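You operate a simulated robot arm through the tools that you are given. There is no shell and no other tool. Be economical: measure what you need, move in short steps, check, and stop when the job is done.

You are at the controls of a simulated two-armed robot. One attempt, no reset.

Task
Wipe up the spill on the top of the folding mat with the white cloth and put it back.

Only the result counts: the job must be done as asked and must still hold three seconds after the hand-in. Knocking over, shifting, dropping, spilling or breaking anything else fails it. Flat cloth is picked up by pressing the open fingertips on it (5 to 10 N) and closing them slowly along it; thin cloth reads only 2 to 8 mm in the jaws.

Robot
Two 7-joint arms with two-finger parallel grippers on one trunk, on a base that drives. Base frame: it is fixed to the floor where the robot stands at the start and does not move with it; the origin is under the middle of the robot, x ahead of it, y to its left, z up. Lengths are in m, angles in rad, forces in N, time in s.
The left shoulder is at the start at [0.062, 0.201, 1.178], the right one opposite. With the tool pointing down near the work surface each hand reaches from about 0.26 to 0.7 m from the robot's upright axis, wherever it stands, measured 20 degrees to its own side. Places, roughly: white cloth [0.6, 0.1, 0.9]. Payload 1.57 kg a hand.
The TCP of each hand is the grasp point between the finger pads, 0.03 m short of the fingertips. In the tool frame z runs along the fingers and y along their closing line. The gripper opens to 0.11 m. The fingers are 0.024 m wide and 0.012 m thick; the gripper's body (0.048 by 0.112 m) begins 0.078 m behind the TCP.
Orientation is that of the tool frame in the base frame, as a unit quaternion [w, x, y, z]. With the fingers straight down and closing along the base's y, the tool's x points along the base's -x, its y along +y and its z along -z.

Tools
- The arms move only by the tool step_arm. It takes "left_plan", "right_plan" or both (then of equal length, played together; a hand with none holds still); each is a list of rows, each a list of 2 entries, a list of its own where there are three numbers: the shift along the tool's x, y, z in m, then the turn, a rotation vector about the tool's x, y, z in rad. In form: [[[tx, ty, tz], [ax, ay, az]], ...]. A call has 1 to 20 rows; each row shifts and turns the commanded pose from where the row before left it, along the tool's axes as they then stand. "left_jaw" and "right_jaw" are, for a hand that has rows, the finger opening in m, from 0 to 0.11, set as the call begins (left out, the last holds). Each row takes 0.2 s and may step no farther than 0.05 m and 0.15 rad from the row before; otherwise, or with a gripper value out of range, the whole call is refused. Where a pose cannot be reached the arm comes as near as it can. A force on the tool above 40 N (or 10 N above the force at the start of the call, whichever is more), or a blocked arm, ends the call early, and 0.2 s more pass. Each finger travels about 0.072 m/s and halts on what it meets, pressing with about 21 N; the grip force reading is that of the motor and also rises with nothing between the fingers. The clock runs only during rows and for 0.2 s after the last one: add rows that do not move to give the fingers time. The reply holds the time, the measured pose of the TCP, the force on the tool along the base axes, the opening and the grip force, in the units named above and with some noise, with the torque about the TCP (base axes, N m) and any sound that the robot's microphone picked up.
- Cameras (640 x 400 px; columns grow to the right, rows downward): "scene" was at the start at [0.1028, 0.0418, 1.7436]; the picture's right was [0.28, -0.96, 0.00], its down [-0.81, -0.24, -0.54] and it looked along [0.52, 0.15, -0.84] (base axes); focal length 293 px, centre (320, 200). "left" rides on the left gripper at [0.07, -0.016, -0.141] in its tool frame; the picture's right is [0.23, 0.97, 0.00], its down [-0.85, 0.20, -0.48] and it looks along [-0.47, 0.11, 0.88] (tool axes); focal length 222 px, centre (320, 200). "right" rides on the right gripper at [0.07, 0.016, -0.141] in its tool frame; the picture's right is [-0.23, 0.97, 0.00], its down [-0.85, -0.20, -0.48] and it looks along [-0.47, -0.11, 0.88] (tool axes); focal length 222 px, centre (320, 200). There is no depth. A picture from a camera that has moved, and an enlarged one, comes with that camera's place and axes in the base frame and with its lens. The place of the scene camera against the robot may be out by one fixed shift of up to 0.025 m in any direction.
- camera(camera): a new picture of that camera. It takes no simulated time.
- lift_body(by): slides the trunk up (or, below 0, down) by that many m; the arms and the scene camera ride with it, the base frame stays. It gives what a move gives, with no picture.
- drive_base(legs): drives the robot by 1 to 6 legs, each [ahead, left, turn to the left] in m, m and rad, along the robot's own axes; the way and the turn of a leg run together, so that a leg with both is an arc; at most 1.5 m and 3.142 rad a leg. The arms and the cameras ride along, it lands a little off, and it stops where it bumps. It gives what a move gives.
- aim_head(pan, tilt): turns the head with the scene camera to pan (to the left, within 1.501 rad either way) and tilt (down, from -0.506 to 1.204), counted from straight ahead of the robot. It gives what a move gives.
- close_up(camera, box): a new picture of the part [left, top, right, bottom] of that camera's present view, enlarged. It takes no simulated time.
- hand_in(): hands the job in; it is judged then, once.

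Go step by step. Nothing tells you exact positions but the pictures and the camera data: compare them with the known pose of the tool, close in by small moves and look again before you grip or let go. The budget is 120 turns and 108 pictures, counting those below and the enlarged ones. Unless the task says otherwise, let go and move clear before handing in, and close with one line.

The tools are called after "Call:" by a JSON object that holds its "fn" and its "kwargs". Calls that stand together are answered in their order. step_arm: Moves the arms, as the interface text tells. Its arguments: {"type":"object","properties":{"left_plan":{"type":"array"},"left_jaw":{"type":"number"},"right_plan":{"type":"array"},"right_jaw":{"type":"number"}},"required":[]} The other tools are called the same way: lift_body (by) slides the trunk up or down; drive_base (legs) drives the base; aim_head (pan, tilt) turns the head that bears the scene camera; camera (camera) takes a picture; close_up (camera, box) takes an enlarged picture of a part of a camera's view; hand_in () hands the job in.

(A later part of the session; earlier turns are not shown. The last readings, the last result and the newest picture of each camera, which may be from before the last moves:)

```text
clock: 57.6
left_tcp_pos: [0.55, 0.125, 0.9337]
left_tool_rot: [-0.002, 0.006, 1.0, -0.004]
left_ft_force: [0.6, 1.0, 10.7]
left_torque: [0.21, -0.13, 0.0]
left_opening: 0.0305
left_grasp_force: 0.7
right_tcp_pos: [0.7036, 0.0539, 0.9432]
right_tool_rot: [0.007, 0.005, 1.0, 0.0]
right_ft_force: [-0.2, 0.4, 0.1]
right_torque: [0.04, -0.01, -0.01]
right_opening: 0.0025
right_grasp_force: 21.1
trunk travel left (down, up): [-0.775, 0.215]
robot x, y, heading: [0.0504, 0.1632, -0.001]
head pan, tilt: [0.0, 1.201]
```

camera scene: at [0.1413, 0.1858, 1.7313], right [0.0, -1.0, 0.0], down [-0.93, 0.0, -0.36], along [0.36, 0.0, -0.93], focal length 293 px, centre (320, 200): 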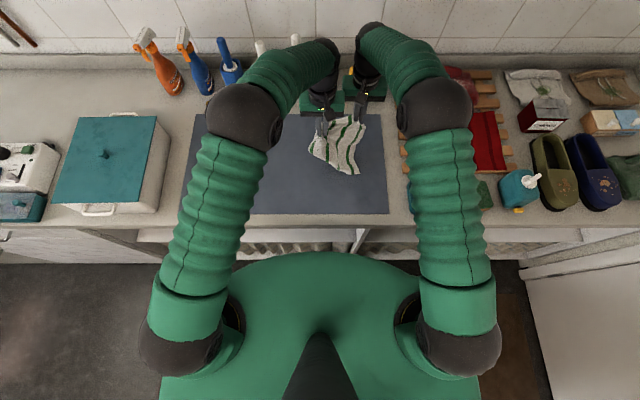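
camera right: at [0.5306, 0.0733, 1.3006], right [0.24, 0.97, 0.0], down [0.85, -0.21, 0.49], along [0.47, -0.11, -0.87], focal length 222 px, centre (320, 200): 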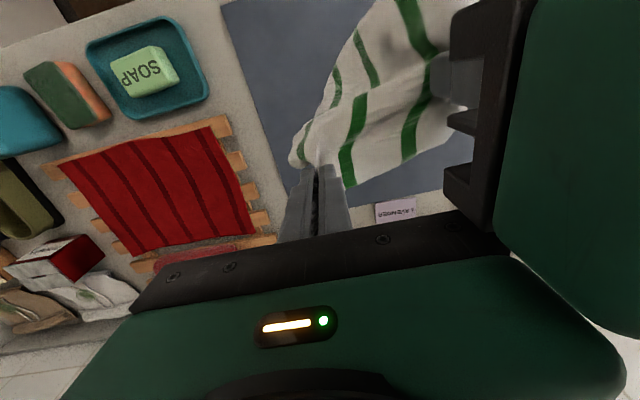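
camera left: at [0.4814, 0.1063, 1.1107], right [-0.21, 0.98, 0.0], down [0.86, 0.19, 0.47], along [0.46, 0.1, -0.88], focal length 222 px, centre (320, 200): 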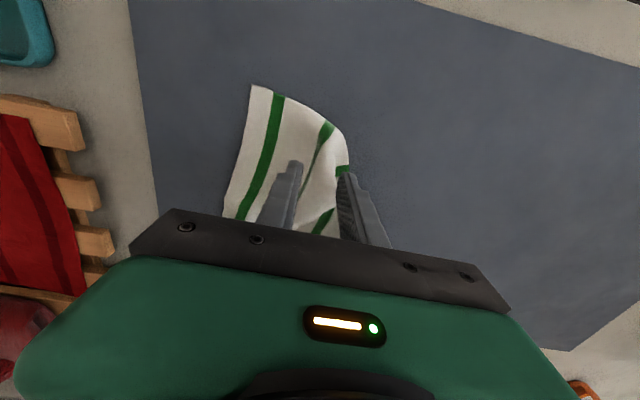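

Call:
{"fn": "step_arm", "kwargs": {"left_plan": [[[0, 0, 0], [0, 0, 0]], [[0, 0, 0], [0, 0, 0]]], "left_jaw": 0.018}}

Call:
{"fn": "step_arm", "kwargs": {"left_plan": [[[0, 0, 0], [0, 0, 0]], [[0, 0, 0], [0, 0, 0]]], "left_jaw": 0.009}}

Call:
{"fn": "step_arm", "kwargs": {"left_plan": [[[0, 0, 0], [0, 0, 0]], [[0, 0, 0], [0, 0, 0]], [[0, 0, 0], [0, 0, 0]]], "left_jaw": 0.0}}

Call:
{"fn": "step_arm", "kwargs": {"left_plan": [[[0, 0, -0.002], [0, 0, 0]], [[0.012, 0.007, -0.001], [0, 0, 0]], [[0.012, 0.007, 0], [0, 0, 0]], [[0.012, 0.007, 0], [0, 0, 0]], [[0.012, 0.007, 0], [0, 0, 0]], [[0, 0, 0], [0, 0, 0]]]}}

Call:
{"fn": "camera", "kwargs": {"camera": "left"}}

Call:
{"fn": "close_up", "kwargs": {"camera": "scene", "box": [280, 110, 400, 205]}}

```text
clock: 58.2
left_tcp_pos: [0.5504, 0.1254, 0.9346]
left_tool_rot: [-0.002, 0.006, 1.0, -0.004]
left_ft_force: [1.3, 4.3, 13.3]
left_torque: [0.37, -0.21, 0.01]
left_opening: 0.0181
left_grasp_force: 2.9
right_tcp_pos: [0.7025, 0.0534, 0.9416]
right_tool_rot: [0.006, 0.005, 1.0, -0.001]
right_ft_force: [0.9, -0.7, -0.3]
right_torque: [0.01, 0.01, -0.01]
right_opening: 0.0027
right_grasp_force: 20.7
trunk travel left (down, up): [-0.775, 0.215]
robot x, y, heading: [0.0507, 0.1696, 0.002]
head pan, tilt: [0.0, 1.201]
```

```text
clock: 58.8
left_tcp_pos: [0.5493, 0.1254, 0.9349]
left_tool_rot: [-0.002, 0.006, 1.0, -0.003]
left_ft_force: [1.3, 2.1, 14.4]
left_torque: [0.21, -0.2, 0.02]
left_opening: 0.0109
left_grasp_force: 0.9
right_tcp_pos: [0.7033, 0.0534, 0.9427]
right_tool_rot: [0.008, 0.006, 1.0, -0.001]
right_ft_force: [0.6, 0.3, 0.0]
right_torque: [0.01, 0.0, 0.01]
right_opening: 0.0027
right_grasp_force: 21.4
trunk travel left (down, up): [-0.775, 0.215]
robot x, y, heading: [0.0483, 0.1719, -0.001]
head pan, tilt: [0.0, 1.201]
```

```text
clock: 59.6
left_tcp_pos: [0.5495, 0.1274, 0.9344]
left_tool_rot: [-0.001, 0.006, 1.0, -0.004]
left_ft_force: [1.9, 8.6, 16.1]
left_torque: [0.35, -0.22, 0.06]
left_opening: 0.0067
left_grasp_force: 20.6
right_tcp_pos: [0.703, 0.0555, 0.9417]
right_tool_rot: [0.007, 0.005, 1.0, -0.001]
right_ft_force: [0.1, -0.1, -0.2]
right_torque: [0.01, -0.01, -0.02]
right_opening: 0.0024
right_grasp_force: 20.6
trunk travel left (down, up): [-0.775, 0.215]
robot x, y, heading: [0.0534, 0.1688, -0.002]
head pan, tilt: [0.0, 1.201]
```

```text
clock: 61.0
left_tcp_pos: [0.5061, 0.1505, 0.9376]
left_tool_rot: [0.001, 0.006, 1.0, -0.005]
left_ft_force: [22.5, -12.8, 1.7]
left_torque: [-0.35, -0.6, -0.18]
left_opening: 0.0032
left_grasp_force: 21.2
right_tcp_pos: [0.7033, 0.0548, 0.9401]
right_tool_rot: [0.005, 0.004, 1.0, 0.001]
right_ft_force: [-21.6, 11.9, 0.5]
right_torque: [0.37, 0.64, -0.14]
right_opening: 0.0029
right_grasp_force: 21.4
trunk travel left (down, up): [-0.775, 0.215]
robot x, y, heading: [0.0545, 0.1654, 0.002]
head pan, tilt: [0.0, 1.201]
```

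```text
48 pictures are left
camera left: at [0.4354, 0.1368, 1.0789], right [-0.21, 0.98, -0.01], down [0.86, 0.19, 0.48], along [0.47, 0.09, -0.88], focal length 222 px, centre (320, 200)
```

left: 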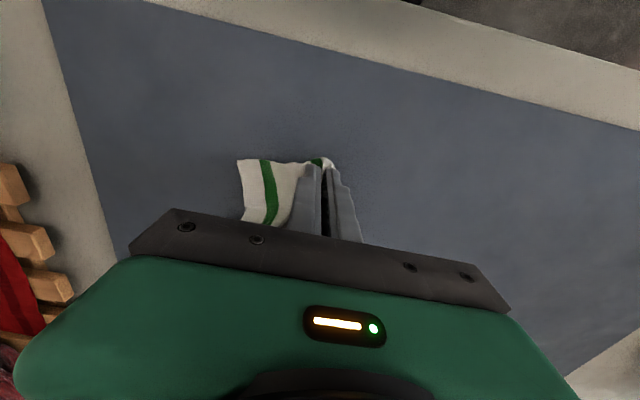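

```text
4.21 times, centred on (340, 158) of scene
camera zoom: at [0.1446, 0.1847, 1.7311], right [0.0, -1.0, 0.0], down [-0.93, 0.0, -0.36], along [0.36, 0.0, -0.93], focal length 1233 px, centre (236, 379)
```

zoom: 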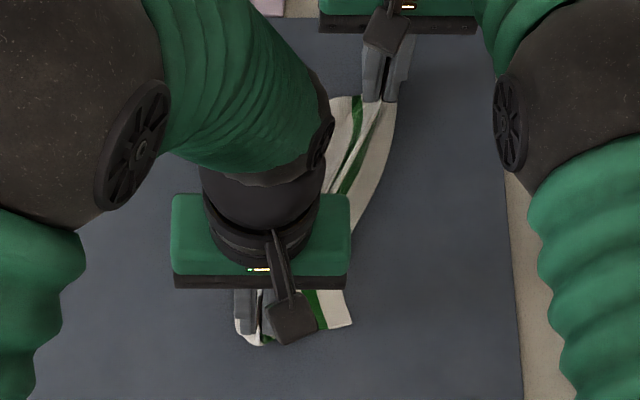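

It's taut now; relax a little, release the left hand, and look.

Call:
{"fn": "step_arm", "kwargs": {"left_plan": [[[-0.008, -0.004, 0], [0, 0, 0]], [[0, 0, 0.002], [0, 0, 0]], [[0, 0, 0], [0, 0, 0]]]}}

Call:
{"fn": "step_arm", "kwargs": {"left_plan": [[[0, 0, 0], [0, 0, 0]], [[0, 0, 0], [0, 0, 0]], [[0, 0, -0.03], [0, 0, 0]], [[0, 0.02, -0.04], [0, 0, 0]], [[0, 0.05, 0], [0, 0, 0]], [[0, 0.05, 0], [0, 0, 0]], [[0, 0.05, 0], [0, 0, 0]]], "left_jaw": 0.03}}

Call:
{"fn": "close_up", "kwargs": {"camera": "scene", "box": [280, 110, 400, 205]}}

```text
clock: 61.8
left_tcp_pos: [0.5107, 0.1495, 0.935]
left_tool_rot: [-0.002, 0.006, 1.0, -0.002]
left_ft_force: [13.2, -7.2, 7.6]
left_torque: [-0.21, -0.29, -0.1]
left_opening: 0.0031
left_grasp_force: 20.7
right_tcp_pos: [0.7043, 0.0533, 0.9424]
right_tool_rot: [0.007, 0.005, 1.0, -0.001]
right_ft_force: [-14.2, 8.2, -0.2]
right_torque: [0.22, 0.38, -0.11]
right_opening: 0.0026
right_grasp_force: 21.0
trunk travel left (down, up): [-0.775, 0.215]
robot x, y, heading: [0.0523, 0.1709, -0.002]
head pan, tilt: [0.0, 1.201]
```

```text
clock: 63.4
left_tcp_pos: [0.5126, 0.3225, 1.0042]
left_tool_rot: [-0.003, 0.007, 1.0, -0.004]
left_ft_force: [-0.3, 0.4, 0.4]
left_torque: [0.02, 0.0, 0.0]
left_opening: 0.0301
left_grasp_force: 0.0
right_tcp_pos: [0.7042, 0.0564, 0.9415]
right_tool_rot: [0.006, 0.005, 1.0, -0.002]
right_ft_force: [-0.5, 0.1, 0.1]
right_torque: [-0.01, -0.01, -0.03]
right_opening: 0.0025
right_grasp_force: 21.1
trunk travel left (down, up): [-0.775, 0.215]
robot x, y, heading: [0.0502, 0.1682, 0.001]
head pan, tilt: [0.0, 1.201]
```

```text
4.21 times, centred on (340, 158) of scene
camera zoom: at [0.1439, 0.1892, 1.7312], right [0.0, -1.0, 0.0], down [-0.93, 0.0, -0.36], along [0.36, 0.0, -0.93], focal length 1233 px, centre (236, 379)
```

zoom: 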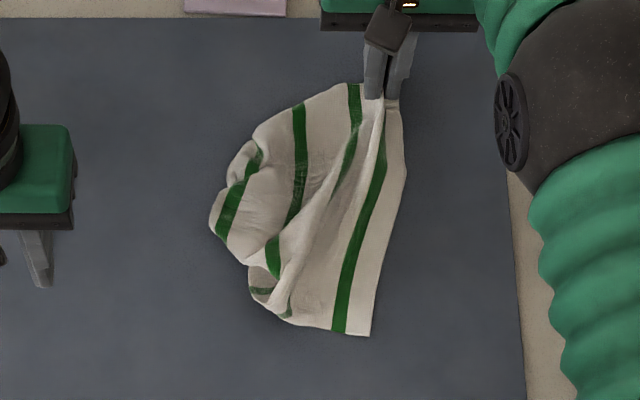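

Position is good but the left strip is still tucked under. I'll grip the top layer near stripe 2 lightly, lift so the strip drops free, then lay it leftward-first and settle back right.

Call:
{"fn": "step_arm", "kwargs": {"left_plan": [[[-0.02, -0.035, 0], [0, 0, 0]], [[-0.02, -0.035, 0], [0, 0, 0]], [[-0.02, -0.035, 0], [0, 0, 0]], [[-0.02, -0.035, 0.01], [0, 0, 0]], [[-0.018, -0.018, 0.015], [0, 0, 0]], [[0, 0, 0.015], [0, 0, 0]], [[0, 0, 0], [0, 0, 0]]], "left_jaw": 0.028}}

Call:
{"fn": "camera", "kwargs": {"camera": "left"}}

```text
clock: 65.0
left_tcp_pos: [0.6098, 0.161, 0.9633]
left_tool_rot: [-0.003, 0.007, 1.0, -0.002]
left_ft_force: [0.3, 0.2, 0.8]
left_torque: [-0.01, -0.02, -0.02]
left_opening: 0.0283
left_grasp_force: 0.0
right_tcp_pos: [0.7042, 0.0537, 0.9413]
right_tool_rot: [0.007, 0.006, 1.0, 0.0]
right_ft_force: [-1.1, 0.1, 0.9]
right_torque: [0.01, -0.01, -0.05]
right_opening: 0.0022
right_grasp_force: 21.6
trunk travel left (down, up): [-0.775, 0.215]
robot x, y, heading: [0.0505, 0.1654, 0.0]
head pan, tilt: [0.0, 1.201]
```

```text
45 pictures are left
camera left: at [0.5406, 0.1454, 1.1052], right [-0.21, 0.98, 0.0], down [0.86, 0.19, 0.47], along [0.46, 0.1, -0.88], focal length 222 px, centre (320, 200)
```

left: 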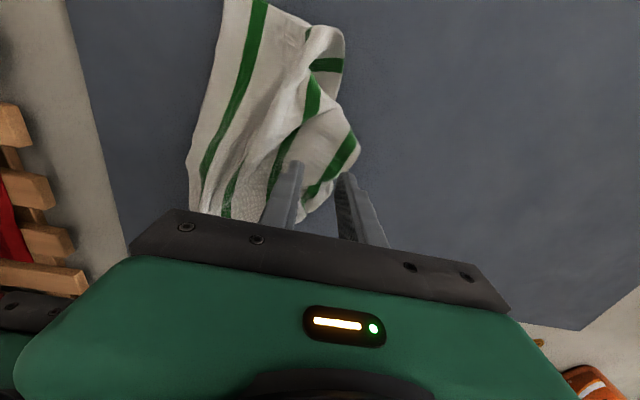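

Call:
{"fn": "step_arm", "kwargs": {"left_plan": [[[0.004, -0.006, 0.012], [0, 0, 0]], [[0, 0, 0.008], [0, 0, 0]], [[0, 0, 0.004], [0, 0, 0]], [[0, 0, 0], [0, 0, 0]]]}}

```text
clock: 66.0
left_tcp_pos: [0.6061, 0.1529, 0.9412]
left_tool_rot: [-0.002, 0.006, 1.0, -0.003]
left_ft_force: [0.8, -0.3, 6.4]
left_torque: [-0.04, -0.03, -0.02]
left_opening: 0.028
left_grasp_force: 0.0
right_tcp_pos: [0.7034, 0.0535, 0.9417]
right_tool_rot: [0.007, 0.005, 1.0, 0.0]
right_ft_force: [0.0, 0.2, 0.2]
right_torque: [-0.03, -0.03, -0.01]
right_opening: 0.0025
right_grasp_force: 21.4
trunk travel left (down, up): [-0.775, 0.215]
robot x, y, heading: [0.0478, 0.1667, 0.001]
head pan, tilt: [0.0, 1.201]
```

Contact at z 0.941 with 6 N (several layers below). Close slowly here.

Call:
{"fn": "step_arm", "kwargs": {"left_plan": [[[0, 0, 0], [0, 0, 0]], [[0, 0, 0], [0, 0, 0]]], "left_jaw": 0.018}}

Call:
{"fn": "step_arm", "kwargs": {"left_plan": [[[0, 0, 0], [0, 0, 0]], [[0, 0, 0], [0, 0, 0]]], "left_jaw": 0.009}}

Call:
{"fn": "step_arm", "kwargs": {"left_plan": [[[0, 0, 0], [0, 0, 0]], [[0, 0, 0], [0, 0, 0]], [[0, 0, 0], [0, 0, 0]]], "left_jaw": 0.0}}

Call:
{"fn": "camera", "kwargs": {"camera": "left"}}

```text
clock: 66.6
left_tcp_pos: [0.6042, 0.1545, 0.9402]
left_tool_rot: [-0.002, 0.006, 1.0, -0.003]
left_ft_force: [-0.5, 0.7, 2.0]
left_torque: [0.01, -0.02, -0.02]
left_opening: 0.0179
left_grasp_force: 0.0
right_tcp_pos: [0.7038, 0.054, 0.9415]
right_tool_rot: [0.007, 0.005, 1.0, -0.001]
right_ft_force: [-0.2, 0.4, 0.1]
right_torque: [0.01, -0.02, -0.05]
right_opening: 0.0025
right_grasp_force: 21.3
trunk travel left (down, up): [-0.775, 0.215]
robot x, y, heading: [0.0485, 0.1673, 0.001]
head pan, tilt: [0.0, 1.201]
```

```text
clock: 67.2
left_tcp_pos: [0.6054, 0.1546, 0.9409]
left_tool_rot: [-0.003, 0.006, 1.0, -0.002]
left_ft_force: [-0.3, -0.5, 2.2]
left_torque: [0.02, 0.0, 0.01]
left_opening: 0.0089
left_grasp_force: 0.1
right_tcp_pos: [0.7046, 0.0523, 0.9419]
right_tool_rot: [0.006, 0.005, 1.0, 0.0]
right_ft_force: [0.1, -1.0, -0.7]
right_torque: [0.0, 0.02, 0.0]
right_opening: 0.0024
right_grasp_force: 20.4
trunk travel left (down, up): [-0.775, 0.215]
robot x, y, heading: [0.0525, 0.1697, 0.005]
head pan, tilt: [0.0, 1.201]
```

```text
clock: 68.0
left_tcp_pos: [0.6054, 0.1542, 0.94]
left_tool_rot: [-0.003, 0.006, 1.0, -0.003]
left_ft_force: [0.3, 0.4, 0.4]
left_torque: [0.0, 0.01, 0.0]
left_opening: 0.002
left_grasp_force: 21.0
right_tcp_pos: [0.7038, 0.055, 0.9414]
right_tool_rot: [0.007, 0.005, 1.0, 0.0]
right_ft_force: [0.1, -0.1, -0.5]
right_torque: [0.03, -0.01, -0.03]
right_opening: 0.0026
right_grasp_force: 20.9
trunk travel left (down, up): [-0.775, 0.215]
robot x, y, heading: [0.0498, 0.171, -0.004]
head pan, tilt: [0.0, 1.201]
```

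```text
44 pictures are left
camera left: at [0.5364, 0.1392, 1.0814], right [-0.21, 0.98, 0.0], down [0.86, 0.19, 0.47], along [0.46, 0.1, -0.88], focal length 222 px, centre (320, 200)
```

left: 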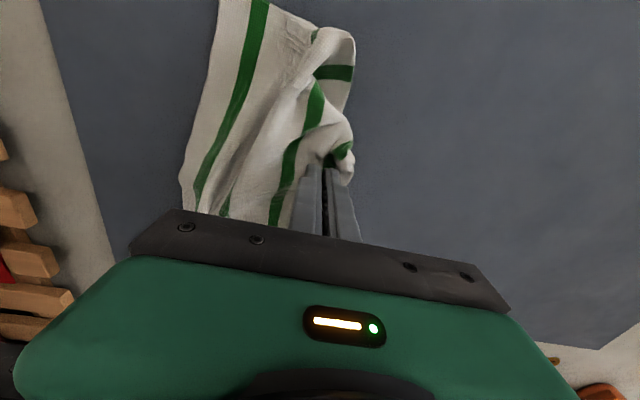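

Single layer gripped (2.0 mm). Now lift both, shift near-left, lower, and settle back right.

Call:
{"fn": "step_arm", "kwargs": {"left_plan": [[[0.008, 0.014, -0.03], [0, 0, 0]], [[0.008, 0.014, -0.03], [0, 0, 0]], [[0.008, 0.014, -0.03], [0, 0, 0]], [[0.008, 0.014, -0.03], [0, 0, 0]], [[0.008, 0.014, -0.03], [0, 0, 0]], [[0, 0, 0], [0, 0, 0]], [[0, 0, 0], [0, 0, 0]]], "right_plan": [[[0.008, 0.014, -0.03], [0, 0, 0]], [[0.008, 0.014, -0.03], [0, 0, 0]], [[0.008, 0.014, -0.03], [0, 0, 0]], [[0.008, 0.014, -0.03], [0, 0, 0]], [[0.008, 0.014, -0.03], [0, 0, 0]], [[0, 0, 0], [0, 0, 0]], [[0, 0, 0], [0, 0, 0]]]}}

Call:
{"fn": "camera", "kwargs": {"camera": "left"}}

Call:
{"fn": "close_up", "kwargs": {"camera": "scene", "box": [260, 60, 400, 205]}}

```text
clock: 69.6
left_tcp_pos: [0.5685, 0.2256, 1.0903]
left_tool_rot: [-0.004, 0.007, 1.0, -0.002]
left_ft_force: [-0.3, -0.4, -0.3]
left_torque: [0.02, 0.0, -0.03]
left_opening: 0.0018
left_grasp_force: 21.1
right_tcp_pos: [0.6637, 0.125, 1.0894]
right_tool_rot: [0.007, 0.006, 1.0, 0.0]
right_ft_force: [-0.8, -0.3, -0.4]
right_torque: [0.01, 0.01, 0.0]
right_opening: 0.0023
right_grasp_force: 21.5
trunk travel left (down, up): [-0.775, 0.215]
robot x, y, heading: [0.0476, 0.1705, 0.005]
head pan, tilt: [0.0, 1.201]
```

```text
43 pictures are left
camera left: at [0.4992, 0.2102, 1.2314], right [-0.21, 0.98, 0.0], down [0.86, 0.19, 0.47], along [0.46, 0.1, -0.88], focal length 222 px, centre (320, 200)
```

left: 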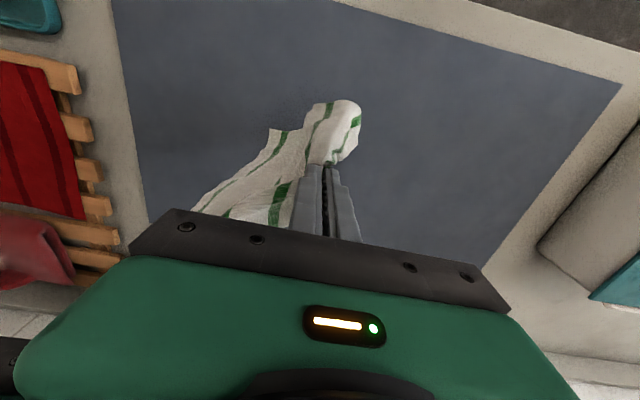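

```text
2.76 times, centred on (330, 132) of scene
camera zoom: at [0.1463, 0.1851, 1.731], right [0.0, -1.0, 0.0], down [-0.93, 0.0, -0.36], along [0.36, 0.0, -0.93], focal length 808 px, centre (292, 386)
```

zoom: 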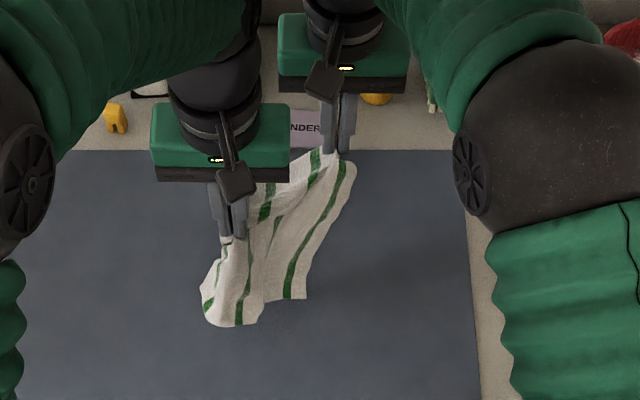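

The tucked part now hangs free. I lower and settle back far-right.

Call:
{"fn": "step_arm", "kwargs": {"left_plan": [[[0, 0.005, 0.028], [0, 0, 0]], [[0, 0.005, 0.028], [0, 0, 0]], [[0, 0, 0.022], [0, 0, 0]], [[-0.006, -0.012, 0.012], [0, 0, 0]], [[-0.008, -0.015, 0.012], [0, 0, 0]], [[-0.008, -0.015, 0.012], [0, 0, 0]], [[-0.008, -0.015, 0.012], [0, 0, 0]], [[-0.01, -0.015, 0.012], [0, 0, 0]], [[0, 0, 0.01], [0, 0, 0]], [[0, 0, 0], [0, 0, 0]]], "right_plan": [[[0, 0.005, 0.028], [0, 0, 0]], [[0, 0.005, 0.028], [0, 0, 0]], [[0, 0, 0.022], [0, 0, 0]], [[-0.006, -0.016, 0.012], [0, 0, 0]], [[-0.008, -0.016, 0.012], [0, 0, 0]], [[-0.008, -0.016, 0.012], [0, 0, 0]], [[-0.008, -0.016, 0.012], [0, 0, 0]], [[-0.01, -0.016, 0.012], [0, 0, 0]], [[0, 0, 0.01], [0, 0, 0]], [[0, 0, 0], [0, 0, 0]]]}}

Call:
{"fn": "camera", "kwargs": {"camera": "left"}}

Call:
{"fn": "close_up", "kwargs": {"camera": "scene", "box": [260, 90, 400, 205]}}

```text
clock: 71.8
left_tcp_pos: [0.6053, 0.1621, 0.9418]
left_tool_rot: [-0.002, 0.006, 1.0, -0.002]
left_ft_force: [1.3, -0.3, 0.6]
left_torque: [-0.02, 0.0, 0.02]
left_opening: 0.0021
left_grasp_force: 20.8
right_tcp_pos: [0.7029, 0.0556, 0.9435]
right_tool_rot: [0.007, 0.006, 1.0, 0.0]
right_ft_force: [-1.1, 0.6, -0.4]
right_torque: [-0.02, 0.01, -0.04]
right_opening: 0.0026
right_grasp_force: 21.4
trunk travel left (down, up): [-0.775, 0.215]
robot x, y, heading: [0.0489, 0.1722, 0.001]
head pan, tilt: [0.0, 1.201]
```

```text
41 pictures are left
camera left: at [0.5358, 0.1473, 1.0844], right [-0.21, 0.98, 0.0], down [0.86, 0.19, 0.47], along [0.46, 0.1, -0.88], focal length 222 px, centre (320, 200)
```

left: 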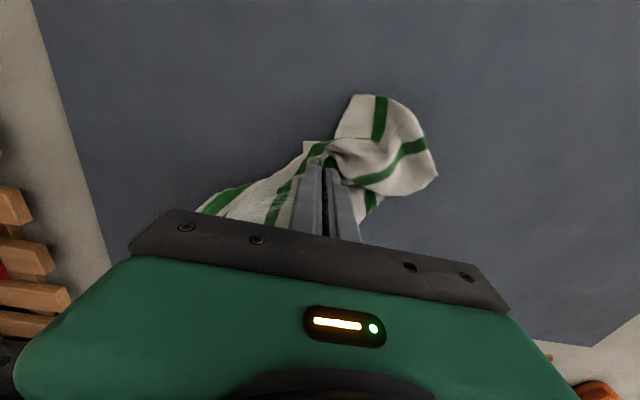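

```text
3.48 times, centred on (330, 148) of scene
camera zoom: at [0.144, 0.1859, 1.7312], right [0.0, -1.0, 0.0], down [-0.93, 0.0, -0.36], along [0.36, 0.0, -0.93], focal length 1018 px, centre (285, 383)
```

zoom: 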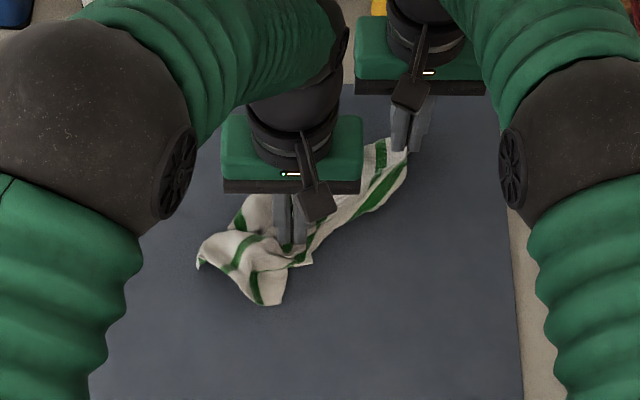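

The left part came out. Release the left hand and look.

Call:
{"fn": "step_arm", "kwargs": {"left_plan": [[[0, 0, 0.002], [0, 0, 0]], [[0, 0, 0], [0, 0, 0]], [[0, 0, -0.03], [0, 0, 0]], [[0, 0.01, -0.045], [0, 0, 0]], [[0, 0.05, 0], [0, 0, 0]], [[0, 0.05, 0], [0, 0, 0]], [[0, 0.05, 0], [0, 0, 0]]], "left_jaw": 0.03}}

Call:
{"fn": "close_up", "kwargs": {"camera": "scene", "box": [290, 110, 400, 205]}}

```text
clock: 73.4
left_tcp_pos: [0.6073, 0.3248, 1.0163]
left_tool_rot: [-0.003, 0.006, 1.0, -0.005]
left_ft_force: [-0.3, 0.3, -0.4]
left_torque: [-0.01, -0.03, 0.02]
left_opening: 0.0301
left_grasp_force: 0.0
right_tcp_pos: [0.7019, 0.0556, 0.9434]
right_tool_rot: [0.007, 0.006, 1.0, -0.002]
right_ft_force: [0.4, 0.6, 0.3]
right_torque: [0.0, 0.01, -0.04]
right_opening: 0.0023
right_grasp_force: 20.8
trunk travel left (down, up): [-0.775, 0.215]
robot x, y, heading: [0.0508, 0.1707, -0.004]
head pan, tilt: [0.0, 1.201]
```

```text
4.21 times, centred on (345, 158) of scene
camera zoom: at [0.1444, 0.1897, 1.7311], right [0.0, -1.0, 0.0], down [-0.93, 0.0, -0.36], along [0.36, 0.0, -0.93], focal length 1233 px, centre (215, 379)
```

zoom: 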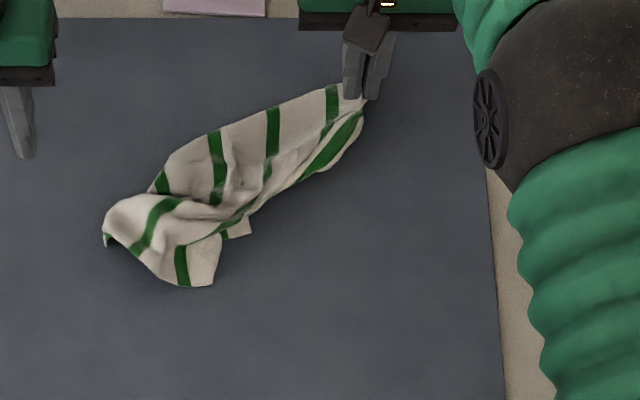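

All the left side is out; now corner C (near-right) lies near (0.54, 0.175) and needs to be carried to its place (0.48, 0.03). The left hand goes to grip it.

Call:
{"fn": "step_arm", "kwargs": {"left_plan": [[[0.012, -0.035, 0], [0, 0, 0]], [[0.012, -0.035, 0], [0, 0, 0]], [[0.012, -0.035, 0.01], [0, 0, 0]], [[0.015, -0.033, 0.015], [0, 0, 0]], [[0, 0, 0.025], [0, 0, 0]], [[0, 0, 0], [0, 0, 0]]], "left_jaw": 0.025}}

Call:
{"fn": "camera", "kwargs": {"camera": "left"}}

```text
clock: 74.8
left_tcp_pos: [0.554, 0.1851, 0.967]
left_tool_rot: [-0.003, 0.005, 1.0, -0.003]
left_ft_force: [-0.4, 0.3, 0.3]
left_torque: [0.0, 0.04, 0.02]
left_opening: 0.025
left_grasp_force: 0.1
right_tcp_pos: [0.7033, 0.0553, 0.9429]
right_tool_rot: [0.006, 0.006, 1.0, -0.001]
right_ft_force: [-0.5, -0.1, 0.0]
right_torque: [0.01, 0.02, 0.03]
right_opening: 0.0024
right_grasp_force: 21.2
trunk travel left (down, up): [-0.775, 0.215]
robot x, y, heading: [0.0528, 0.165, -0.001]
head pan, tilt: [0.0, 1.201]
```

```text
38 pictures are left
camera left: at [0.4857, 0.1698, 1.1081], right [-0.21, 0.98, 0.0], down [0.86, 0.19, 0.47], along [0.46, 0.1, -0.88], focal length 222 px, centre (320, 200)
```

left: 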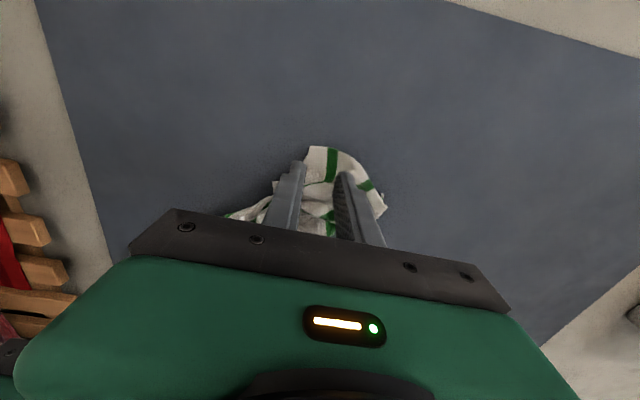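

Call:
{"fn": "step_arm", "kwargs": {"left_plan": [[[-0.006, 0.002, 0.012], [0, 0, 0]], [[0, 0, 0.01], [0, 0, 0]], [[0, 0, 0.006], [0, 0, 0]], [[0, 0, 0], [0, 0, 0]]]}}

Call:
{"fn": "step_arm", "kwargs": {"left_plan": [[[0, 0, 0.002], [0, 0, 0]], [[0, 0, 0.001], [0, 0, 0]], [[0, 0, 0], [0, 0, 0]]]}}

```text
clock: 75.8
left_tcp_pos: [0.5614, 0.1858, 0.9388]
left_tool_rot: [-0.002, 0.005, 1.0, -0.003]
left_ft_force: [0.2, 1.3, 0.8]
left_torque: [0.01, -0.02, 0.0]
left_opening: 0.025
left_grasp_force: 0.0
right_tcp_pos: [0.7031, 0.0554, 0.9426]
right_tool_rot: [0.006, 0.005, 1.0, 0.0]
right_ft_force: [0.5, -0.7, 0.6]
right_torque: [-0.03, 0.02, -0.02]
right_opening: 0.0023
right_grasp_force: 21.4
trunk travel left (down, up): [-0.775, 0.215]
robot x, y, heading: [0.0495, 0.1716, 0.003]
head pan, tilt: [0.0, 1.201]
```

```text
clock: 76.6
left_tcp_pos: [0.5605, 0.1867, 0.9352]
left_tool_rot: [-0.002, 0.006, 1.0, -0.003]
left_ft_force: [0.7, -1.0, 10.0]
left_torque: [0.04, -0.1, -0.04]
left_opening: 0.0252
left_grasp_force: 0.4
right_tcp_pos: [0.7019, 0.0547, 0.9429]
right_tool_rot: [0.008, 0.005, 1.0, 0.0]
right_ft_force: [0.2, 0.3, -0.5]
right_torque: [-0.01, -0.03, 0.01]
right_opening: 0.0024
right_grasp_force: 21.0
trunk travel left (down, up): [-0.775, 0.215]
robot x, y, heading: [0.0473, 0.1675, 0.002]
head pan, tilt: [0.0, 1.201]
```

Call:
{"fn": "step_arm", "kwargs": {"left_plan": [[[0, 0, 0], [0, 0, 0]], [[0, 0, 0], [0, 0, 0]]], "left_jaw": 0.014}}

Call:
{"fn": "step_arm", "kwargs": {"left_plan": [[[0, 0, 0], [0, 0, 0]], [[0, 0, 0], [0, 0, 0]], [[0, 0, 0], [0, 0, 0]]], "left_jaw": 0.0}}

Call:
{"fn": "step_arm", "kwargs": {"left_plan": [[[0, 0, -0.01], [0, 0, 0]], [[0.01, -0.01, -0.015], [0, 0, 0]], [[0.015, -0.02, -0.01], [0, 0, 0]], [[0.015, -0.025, 0], [0, 0, 0]], [[0.01, -0.025, 0], [0, 0, 0]], [[0.006, -0.025, 0.01], [0, 0, 0]], [[0, -0.02, 0.01], [0, 0, 0]], [[0, 0, 0], [0, 0, 0]]]}}

Call:
{"fn": "close_up", "kwargs": {"camera": "scene", "box": [290, 110, 400, 205]}}

```text
clock: 77.2
left_tcp_pos: [0.5603, 0.1874, 0.9352]
left_tool_rot: [-0.002, 0.007, 1.0, -0.003]
left_ft_force: [1.7, 1.6, 11.7]
left_torque: [0.17, -0.15, -0.01]
left_opening: 0.013
left_grasp_force: 0.1
right_tcp_pos: [0.7021, 0.0546, 0.9457]
right_tool_rot: [0.007, 0.006, 1.0, 0.0]
right_ft_force: [0.2, 0.9, -0.2]
right_torque: [0.0, 0.0, 0.01]
right_opening: 0.0027
right_grasp_force: 21.2
trunk travel left (down, up): [-0.775, 0.215]
robot x, y, heading: [0.0503, 0.1704, 0.003]
head pan, tilt: [0.0, 1.201]
```

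```text
clock: 78.0
left_tcp_pos: [0.5607, 0.1863, 0.9361]
left_tool_rot: [-0.002, 0.006, 1.0, -0.004]
left_ft_force: [0.0, 2.0, 13.7]
left_torque: [0.12, -0.12, 0.02]
left_opening: 0.0032
left_grasp_force: 20.9
right_tcp_pos: [0.7023, 0.055, 0.944]
right_tool_rot: [0.006, 0.005, 1.0, -0.001]
right_ft_force: [-0.2, -0.2, -0.5]
right_torque: [0.0, -0.02, 0.01]
right_opening: 0.0023
right_grasp_force: 21.5
trunk travel left (down, up): [-0.775, 0.215]
robot x, y, heading: [0.05, 0.1693, 0.002]
head pan, tilt: [0.0, 1.201]
```

```text
clock: 80.0
left_tcp_pos: [0.5404, 0.1103, 0.9588]
left_tool_rot: [0.005, -0.057, 0.998, -0.01]
left_ft_force: [1.0, 0.2, -0.6]
left_torque: [0.02, 0.0, 0.01]
left_opening: 0.0029
left_grasp_force: 21.0
right_tcp_pos: [0.7015, 0.0536, 0.9421]
right_tool_rot: [0.008, 0.005, 1.0, -0.001]
right_ft_force: [1.1, -0.7, 0.6]
right_torque: [0.0, 0.01, -0.01]
right_opening: 0.0024
right_grasp_force: 20.9
trunk travel left (down, up): [-0.775, 0.215]
robot x, y, heading: [0.0517, 0.1667, -0.0]
head pan, tilt: [0.0, 1.201]
stopped in row 8 (left hand): the arm was blocked; the commanded pose is now the measured one
```

```text
4.21 times, centred on (345, 158) of scene
camera zoom: at [0.1442, 0.1849, 1.729], right [0.0, -1.0, 0.0], down [-0.93, 0.0, -0.36], along [0.36, 0.0, -0.93], focal length 1233 px, centre (215, 379)
```

zoom: 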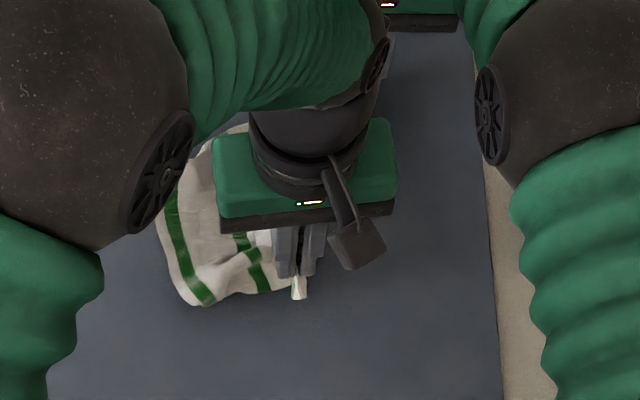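

Good result: the left edge is out, but the left arm is blocked by the right one. I lower, release there, and retreat left.

Call:
{"fn": "step_arm", "kwargs": {"left_plan": [[[0, 0.004, 0.01], [0, 0, 0]], [[0, 0, 0.008], [0, 0, 0]], [[0, 0, 0], [0, 0, 0]]]}}

Call:
{"fn": "step_arm", "kwargs": {"left_plan": [[[0, 0, 0], [0, 0, 0]], [[0, 0, 0], [0, 0, 0]], [[0, 0, -0.03], [0, 0, 0]], [[0, 0.01, -0.04], [0, 0, 0]], [[0, 0.05, 0], [0, 0, 0]], [[0, 0.05, 0], [0, 0, 0]], [[0, 0.05, 0], [0, 0, 0]], [[0, 0.05, 0], [0, 0, 0]]], "left_jaw": 0.03}}

Call:
{"fn": "close_up", "kwargs": {"camera": "scene", "box": [290, 110, 400, 205]}}

```text
clock: 80.8
left_tcp_pos: [0.5398, 0.1142, 0.9418]
left_tool_rot: [0.004, -0.056, 0.998, -0.008]
left_ft_force: [0.3, 0.7, 0.6]
left_torque: [-0.02, -0.04, -0.02]
left_opening: 0.0028
left_grasp_force: 21.4
right_tcp_pos: [0.7015, 0.0546, 0.944]
right_tool_rot: [0.006, 0.005, 1.0, 0.0]
right_ft_force: [-0.4, 0.6, 0.4]
right_torque: [0.02, -0.02, 0.01]
right_opening: 0.0024
right_grasp_force: 21.0
trunk travel left (down, up): [-0.775, 0.215]
robot x, y, heading: [0.0527, 0.1673, 0.004]
head pan, tilt: [0.0, 1.201]
```

```text
clock: 82.6
left_tcp_pos: [0.5143, 0.3225, 1.0077]
left_tool_rot: [0.005, -0.05, 0.999, -0.009]
left_ft_force: [0.6, 0.6, 0.7]
left_torque: [-0.01, 0.0, 0.01]
left_opening: 0.0298
left_grasp_force: 0.1
right_tcp_pos: [0.7015, 0.0554, 0.9449]
right_tool_rot: [0.008, 0.006, 1.0, -0.002]
right_ft_force: [0.5, -0.9, -0.1]
right_torque: [-0.02, -0.01, -0.02]
right_opening: 0.0026
right_grasp_force: 21.1
trunk travel left (down, up): [-0.775, 0.215]
robot x, y, heading: [0.0495, 0.1693, 0.002]
head pan, tilt: [0.0, 1.201]
```

```text
4.21 times, centred on (345, 158) of scene
camera zoom: at [0.144, 0.1891, 1.7312], right [0.0, -1.0, 0.0], down [-0.93, 0.0, -0.36], along [0.36, 0.0, -0.93], focal length 1233 px, centre (215, 379)
```

zoom: 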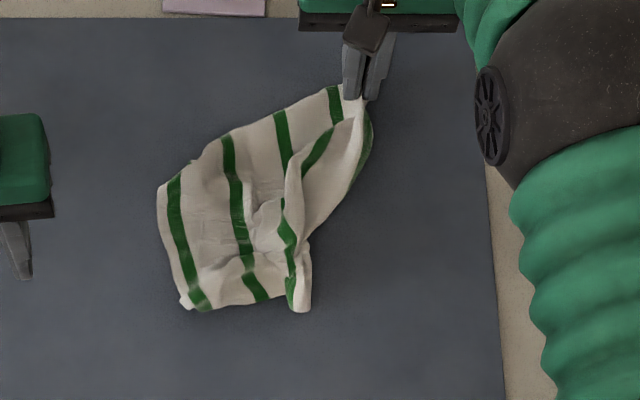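

The left side is now flat. Next the right hand releases the far corner and goes to pull the near-right corner, at about (0.53, 0.11).

Call:
{"fn": "step_arm", "kwargs": {"right_plan": [[[0, 0, 0.005], [0, 0, 0]], [[0, 0, 0], [0, 0, 0]], [[0, 0, -0.03], [0, 0, 0]], [[0, -0.01, -0.04], [0, 0, 0]], [[0.04, -0.01, 0], [0, 0, 0]], [[0.045, 0.015, 0], [0, 0, 0]], [[0.045, 0.025, 0.01], [0, 0, 0]], [[0.037, 0.025, 0.03], [0, 0, 0]], [[0, 0, 0.01], [0, 0, 0]], [[0, 0, 0], [0, 0, 0]]], "right_jaw": 0.04}}

Call:
{"fn": "camera", "kwargs": {"camera": "right"}}

Call:
{"fn": "close_up", "kwargs": {"camera": "scene", "box": [290, 110, 400, 205]}}

```text
refused: row 7 steps farther than a row can; nothing moved
```

```text
35 pictures are left
camera right: at [0.6287, 0.0736, 1.085], right [0.24, 0.97, 0.0], down [0.85, -0.21, 0.49], along [0.48, -0.12, -0.87], focal length 222 px, centre (320, 200)
```

right: 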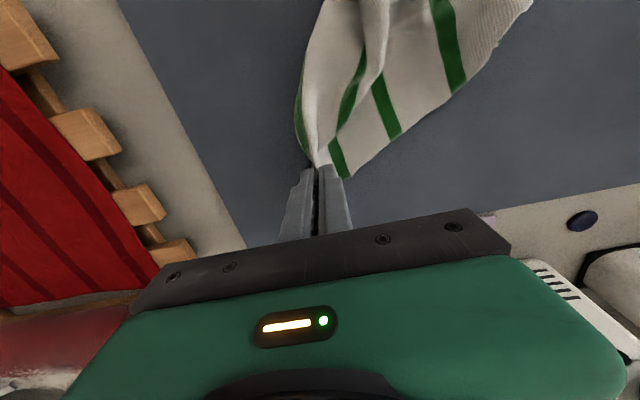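

```text
4.21 times, centred on (345, 158) of scene
camera zoom: at [0.144, 0.1891, 1.7312], right [0.0, -1.0, 0.0], down [-0.93, 0.0, -0.36], along [0.36, 0.0, -0.93], focal length 1233 px, centre (215, 379)
```

zoom: 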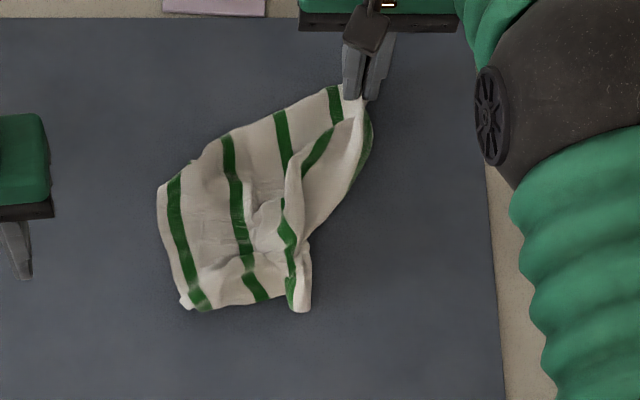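

While the right hand still anchors the far-right corner, I use the left hand to pull the far-left corner A to its place.

Call:
{"fn": "step_arm", "kwargs": {"left_plan": [[[-0.02, -0.03, 0], [0, 0, 0.1]], [[-0.025, -0.035, 0], [0, 0, 0]], [[-0.025, -0.035, 0.01], [0, 0, 0]], [[-0.025, -0.038, 0.015], [0, 0, 0]], [[0, 0, 0.015], [0, 0, 0]], [[0, 0, 0], [0, 0, 0]]], "left_jaw": 0.03}}

Call:
{"fn": "camera", "kwargs": {"camera": "left"}}

```text
clock: 84.0
left_tcp_pos: [0.6122, 0.1863, 0.9684]
left_tool_rot: [0.004, -0.002, 1.0, -0.007]
left_ft_force: [0.1, 0.9, -0.2]
left_torque: [0.01, -0.01, 0.01]
left_opening: 0.0296
left_grasp_force: 0.0
right_tcp_pos: [0.7019, 0.0561, 0.945]
right_tool_rot: [0.008, 0.004, 1.0, -0.001]
right_ft_force: [-0.2, -0.1, 0.6]
right_torque: [0.02, 0.02, 0.01]
right_opening: 0.0025
right_grasp_force: 21.4
trunk travel left (down, up): [-0.775, 0.215]
robot x, y, heading: [0.05, 0.1683, 0.002]
head pan, tilt: [0.0, 1.201]
```

```text
33 pictures are left
camera left: at [0.5412, 0.1702, 1.1098], right [-0.23, 0.97, -0.02], down [0.85, 0.21, 0.48], along [0.47, 0.1, -0.88], focal length 222 px, centre (320, 200)
```

left: 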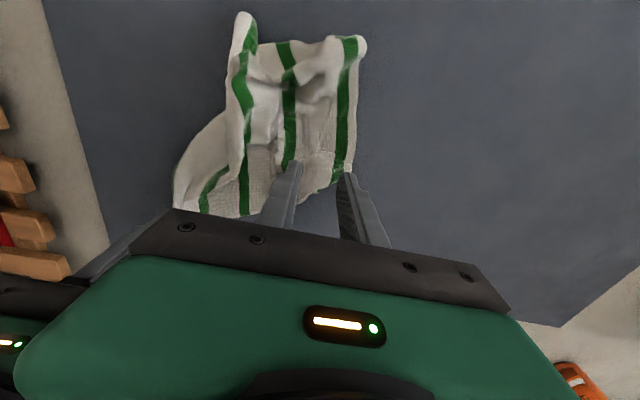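

Call:
{"fn": "step_arm", "kwargs": {"left_plan": [[[0, 0, 0.012], [0, 0, 0]], [[0, 0, 0.012], [0, 0, 0]], [[0, 0, 0.007], [0, 0, 0]], [[0, 0, 0.002], [0, 0, 0]], [[0, 0, 0], [0, 0, 0]]]}}

```text
clock: 85.2
left_tcp_pos: [0.6126, 0.1853, 0.9374]
left_tool_rot: [0.003, -0.002, 1.0, -0.007]
left_ft_force: [0.2, -0.2, 1.0]
left_torque: [0.05, 0.0, 0.0]
left_opening: 0.03
left_grasp_force: 0.1
right_tcp_pos: [0.7017, 0.0547, 0.9455]
right_tool_rot: [0.007, 0.005, 1.0, -0.001]
right_ft_force: [0.3, 0.0, 0.2]
right_torque: [-0.01, -0.01, 0.02]
right_opening: 0.0026
right_grasp_force: 21.1
trunk travel left (down, up): [-0.775, 0.215]
robot x, y, heading: [0.048, 0.1688, -0.001]
head pan, tilt: [0.0, 1.201]
```

Call:
{"fn": "step_arm", "kwargs": {"left_plan": [[[0, 0, 0.002], [0, 0, 0]], [[0, 0, 0.0015], [0, 0, 0]], [[0, 0, 0], [0, 0, 0]]]}}

Call:
{"fn": "step_arm", "kwargs": {"left_plan": [[[0, 0, 0], [0, 0, 0]], [[0, 0, 0], [0, 0, 0]]], "left_jaw": 0.016}}

Call:
{"fn": "step_arm", "kwargs": {"left_plan": [[[0, 0, 0], [0, 0, 0]], [[0, 0, 0], [0, 0, 0]], [[0, 0, 0], [0, 0, 0]]], "left_jaw": 0.0}}

```text
clock: 86.0
left_tcp_pos: [0.6134, 0.1832, 0.9336]
left_tool_rot: [0.006, -0.002, 1.0, -0.007]
left_ft_force: [1.9, 0.2, 16.0]
left_torque: [0.28, -0.11, -0.01]
left_opening: 0.0305
left_grasp_force: 0.5
right_tcp_pos: [0.7007, 0.0547, 0.9461]
right_tool_rot: [0.008, 0.006, 1.0, -0.001]
right_ft_force: [1.2, -0.2, 0.3]
right_torque: [0.01, -0.02, -0.01]
right_opening: 0.0026
right_grasp_force: 21.0
trunk travel left (down, up): [-0.775, 0.215]
robot x, y, heading: [0.0488, 0.1726, -0.003]
head pan, tilt: [0.0, 1.201]
```

```text
clock: 86.6
left_tcp_pos: [0.6138, 0.1861, 0.9342]
left_tool_rot: [0.007, -0.001, 1.0, -0.008]
left_ft_force: [3.9, 9.0, 21.2]
left_torque: [0.6, -0.25, 0.01]
left_opening: 0.0199
left_grasp_force: 5.4
right_tcp_pos: [0.6992, 0.0558, 0.9468]
right_tool_rot: [0.008, 0.006, 1.0, -0.002]
right_ft_force: [-0.1, -0.6, 1.0]
right_torque: [0.0, 0.01, 0.01]
right_opening: 0.0027
right_grasp_force: 21.3
trunk travel left (down, up): [-0.775, 0.215]
robot x, y, heading: [0.0474, 0.1729, 0.002]
head pan, tilt: [0.0, 1.201]
```

```text
clock: 87.4
left_tcp_pos: [0.6117, 0.1874, 0.9356]
left_tool_rot: [0.006, -0.002, 1.0, -0.008]
left_ft_force: [3.8, 16.0, 27.9]
left_torque: [0.66, -0.22, 0.02]
left_opening: 0.007
left_grasp_force: 21.0
right_tcp_pos: [0.7004, 0.0563, 0.9471]
right_tool_rot: [0.009, 0.006, 1.0, -0.001]
right_ft_force: [-0.2, 0.3, -0.5]
right_torque: [0.0, -0.01, -0.01]
right_opening: 0.0023
right_grasp_force: 20.7
trunk travel left (down, up): [-0.775, 0.215]
robot x, y, heading: [0.0514, 0.1691, -0.0]
head pan, tilt: [0.0, 1.201]
```

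Call:
{"fn": "step_arm", "kwargs": {"left_plan": [[[0, 0, -0.005], [0, 0, 0]], [[-0.015, 0.004, 0], [0, 0, 0]], [[-0.016, 0.005, 0], [0, 0, 0]], [[-0.016, 0.005, 0], [0, 0, 0]], [[-0.016, 0.005, 0], [0, 0, 0]], [[-0.015, 0.005, 0], [0, 0, 0]], [[-0.014, 0.004, 0], [0, 0, 0]], [[0, 0, 0], [0, 0, 0]]]}}

Call:
{"fn": "close_up", "kwargs": {"camera": "scene", "box": [280, 100, 400, 205]}}

```text
clock: 89.2
left_tcp_pos: [0.7055, 0.211, 0.9383]
left_tool_rot: [0.004, -0.001, 1.0, -0.008]
left_ft_force: [-1.7, -5.8, 0.2]
left_torque: [-0.11, 0.03, -0.1]
left_opening: 0.0041
left_grasp_force: 20.8
right_tcp_pos: [0.7012, 0.0551, 0.9455]
right_tool_rot: [0.007, 0.006, 1.0, 0.0]
right_ft_force: [1.1, 5.5, -0.2]
right_torque: [0.16, -0.04, -0.1]
right_opening: 0.0023
right_grasp_force: 21.0
trunk travel left (down, up): [-0.775, 0.215]
robot x, y, heading: [0.0488, 0.1708, 0.004]
head pan, tilt: [0.0, 1.201]
```

```text
3.81 times, centred on (340, 152) of scene
camera zoom: at [0.145, 0.1853, 1.7311], right [0.0, -1.0, 0.0], down [-0.93, 0.0, -0.36], along [0.36, 0.0, -0.93], focal length 1115 px, centre (244, 381)
```

zoom: 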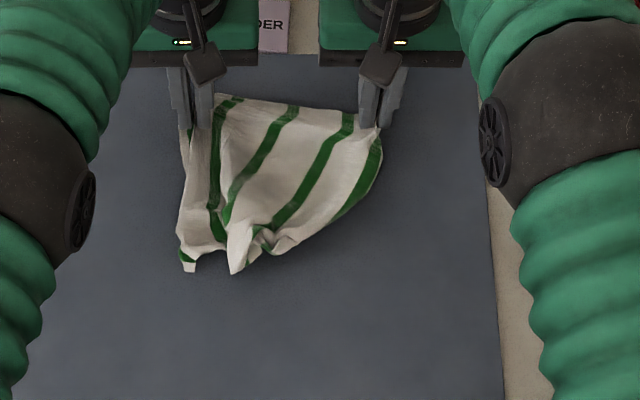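

Both far corners are held and the far edge is taut. Now I lift both together so the cloth hangs flat, then lay it near edge first in a forward arc.

Call:
{"fn": "step_arm", "kwargs": {"left_plan": [[[0.005, -0.003, -0.03], [0, 0, 0]], [[0.025, 0, -0.03], [0, 0, 0]], [[0.025, 0, -0.03], [0, 0, 0]], [[0.025, 0, -0.03], [0, 0, 0]], [[0.025, 0, -0.03], [0, 0, 0]], [[0.025, 0, -0.03], [0, 0, 0]], [[0.025, 0, -0.03], [0, 0, 0]], [[0.025, 0, -0.03], [0, 0, 0]], [[0.02, 0, -0.01], [0, 0, 0]], [[0, 0, 0], [0, 0, 0]], [[0, 0, 0], [0, 0, 0]], [[0, 0, 0], [0, 0, 0]]], "right_plan": [[[0.005, 0, -0.03], [0, 0, 0]], [[0.025, 0, -0.03], [0, 0, 0]], [[0.025, 0, -0.03], [0, 0, 0]], [[0.025, 0, -0.03], [0, 0, 0]], [[0.025, 0, -0.03], [0, 0, 0]], [[0.025, 0, -0.03], [0, 0, 0]], [[0.025, 0, -0.03], [0, 0, 0]], [[0.025, 0, -0.03], [0, 0, 0]], [[0.02, 0, -0.01], [0, 0, 0]], [[0, 0, 0], [0, 0, 0]], [[0, 0, 0], [0, 0, 0]], [[0, 0, 0], [0, 0, 0]]]}}

Call:
{"fn": "close_up", "kwargs": {"camera": "scene", "box": [240, 90, 440, 240]}}

```text
clock: 91.8
left_tcp_pos: [0.5025, 0.2129, 1.1869]
left_tool_rot: [0.004, -0.001, 1.0, -0.007]
left_ft_force: [-1.0, -4.3, 0.2]
left_torque: [-0.09, 0.02, -0.1]
left_opening: 0.0038
left_grasp_force: 20.7
right_tcp_pos: [0.4988, 0.0558, 1.1922]
right_tool_rot: [0.007, 0.005, 1.0, 0.0]
right_ft_force: [0.7, 3.8, -0.2]
right_torque: [0.12, -0.02, -0.06]
right_opening: 0.0025
right_grasp_force: 21.3
trunk travel left (down, up): [-0.775, 0.215]
robot x, y, heading: [0.0514, 0.1662, 0.003]
head pan, tilt: [0.0, 1.201]
```

```text
2.67 times, centred on (340, 165) of scene
camera zoom: at [0.1412, 0.1854, 1.7313], right [0.0, -1.0, 0.0], down [-0.93, 0.0, -0.36], along [0.36, 0.0, -0.93], focal length 781 px, centre (267, 293)
```

zoom: 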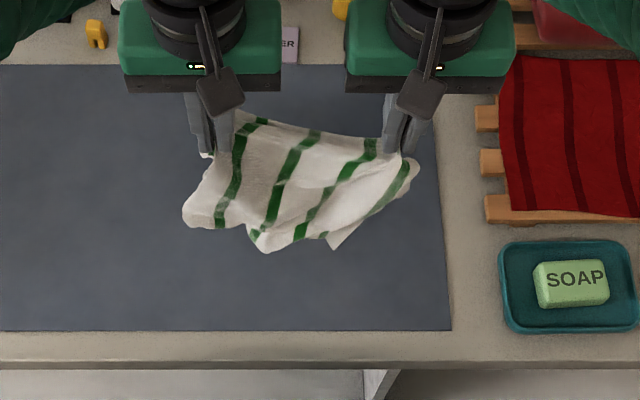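

It hangs like a flat sheet. Lay it down.

Call:
{"fn": "step_arm", "kwargs": {"left_plan": [[[0, 0, 0.03], [0, 0, 0]], [[-0.005, 0, 0.03], [0, 0, 0]], [[-0.015, 0, 0.03], [0, 0, 0]], [[-0.02, 0, 0.03], [0, 0, 0]], [[-0.025, 0, 0.03], [0, 0, 0]], [[-0.03, 0, 0.025], [0, 0, 0]], [[-0.03, 0, 0.02], [0, 0, 0]], [[-0.03, 0, 0.02], [0, 0, 0]], [[-0.025, 0, 0.015], [0, 0, 0]], [[-0.023, 0, 0.013], [0, 0, 0]], [[0, 0, 0], [0, 0, 0]]], "right_plan": [[[0, 0, 0.03], [0, 0, 0]], [[-0.005, 0, 0.03], [0, 0, 0]], [[-0.015, 0, 0.03], [0, 0, 0]], [[-0.02, 0, 0.03], [0, 0, 0]], [[-0.025, 0, 0.03], [0, 0, 0]], [[-0.03, 0, 0.025], [0, 0, 0]], [[-0.03, 0, 0.02], [0, 0, 0]], [[-0.03, 0, 0.02], [0, 0, 0]], [[-0.025, 0, 0.015], [0, 0, 0]], [[-0.023, 0, 0.017], [0, 0, 0]], [[0, 0, 0], [0, 0, 0]]]}}

Call:
{"fn": "close_up", "kwargs": {"camera": "scene", "box": [240, 90, 440, 240]}}

```text
clock: 94.2
left_tcp_pos: [0.7103, 0.2092, 0.9449]
left_tool_rot: [0.003, -0.002, 1.0, -0.007]
left_ft_force: [-1.1, -2.8, 0.2]
left_torque: [-0.07, 0.0, -0.07]
left_opening: 0.0042
left_grasp_force: 20.9
right_tcp_pos: [0.7044, 0.0551, 0.9475]
right_tool_rot: [0.008, 0.005, 1.0, 0.0]
right_ft_force: [0.7, 2.7, 0.8]
right_torque: [0.12, -0.01, -0.05]
right_opening: 0.0025
right_grasp_force: 20.5
trunk travel left (down, up): [-0.775, 0.215]
robot x, y, heading: [0.0481, 0.1691, -0.002]
head pan, tilt: [0.0, 1.201]
```

```text
2.67 times, centred on (340, 165) of scene
camera zoom: at [0.1448, 0.1856, 1.7312], right [0.0, -1.0, 0.0], down [-0.93, 0.0, -0.36], along [0.36, 0.0, -0.93], focal length 781 px, centre (267, 293)
```

zoom: 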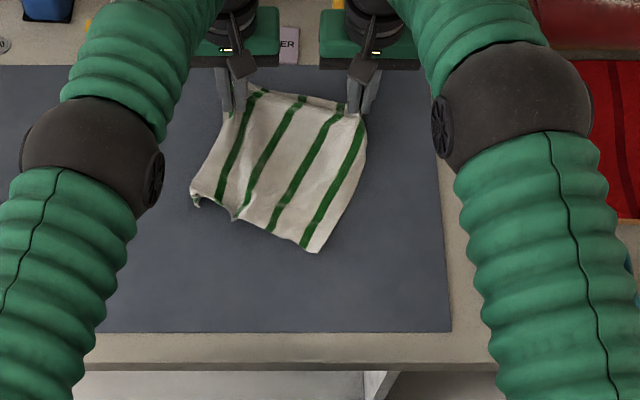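

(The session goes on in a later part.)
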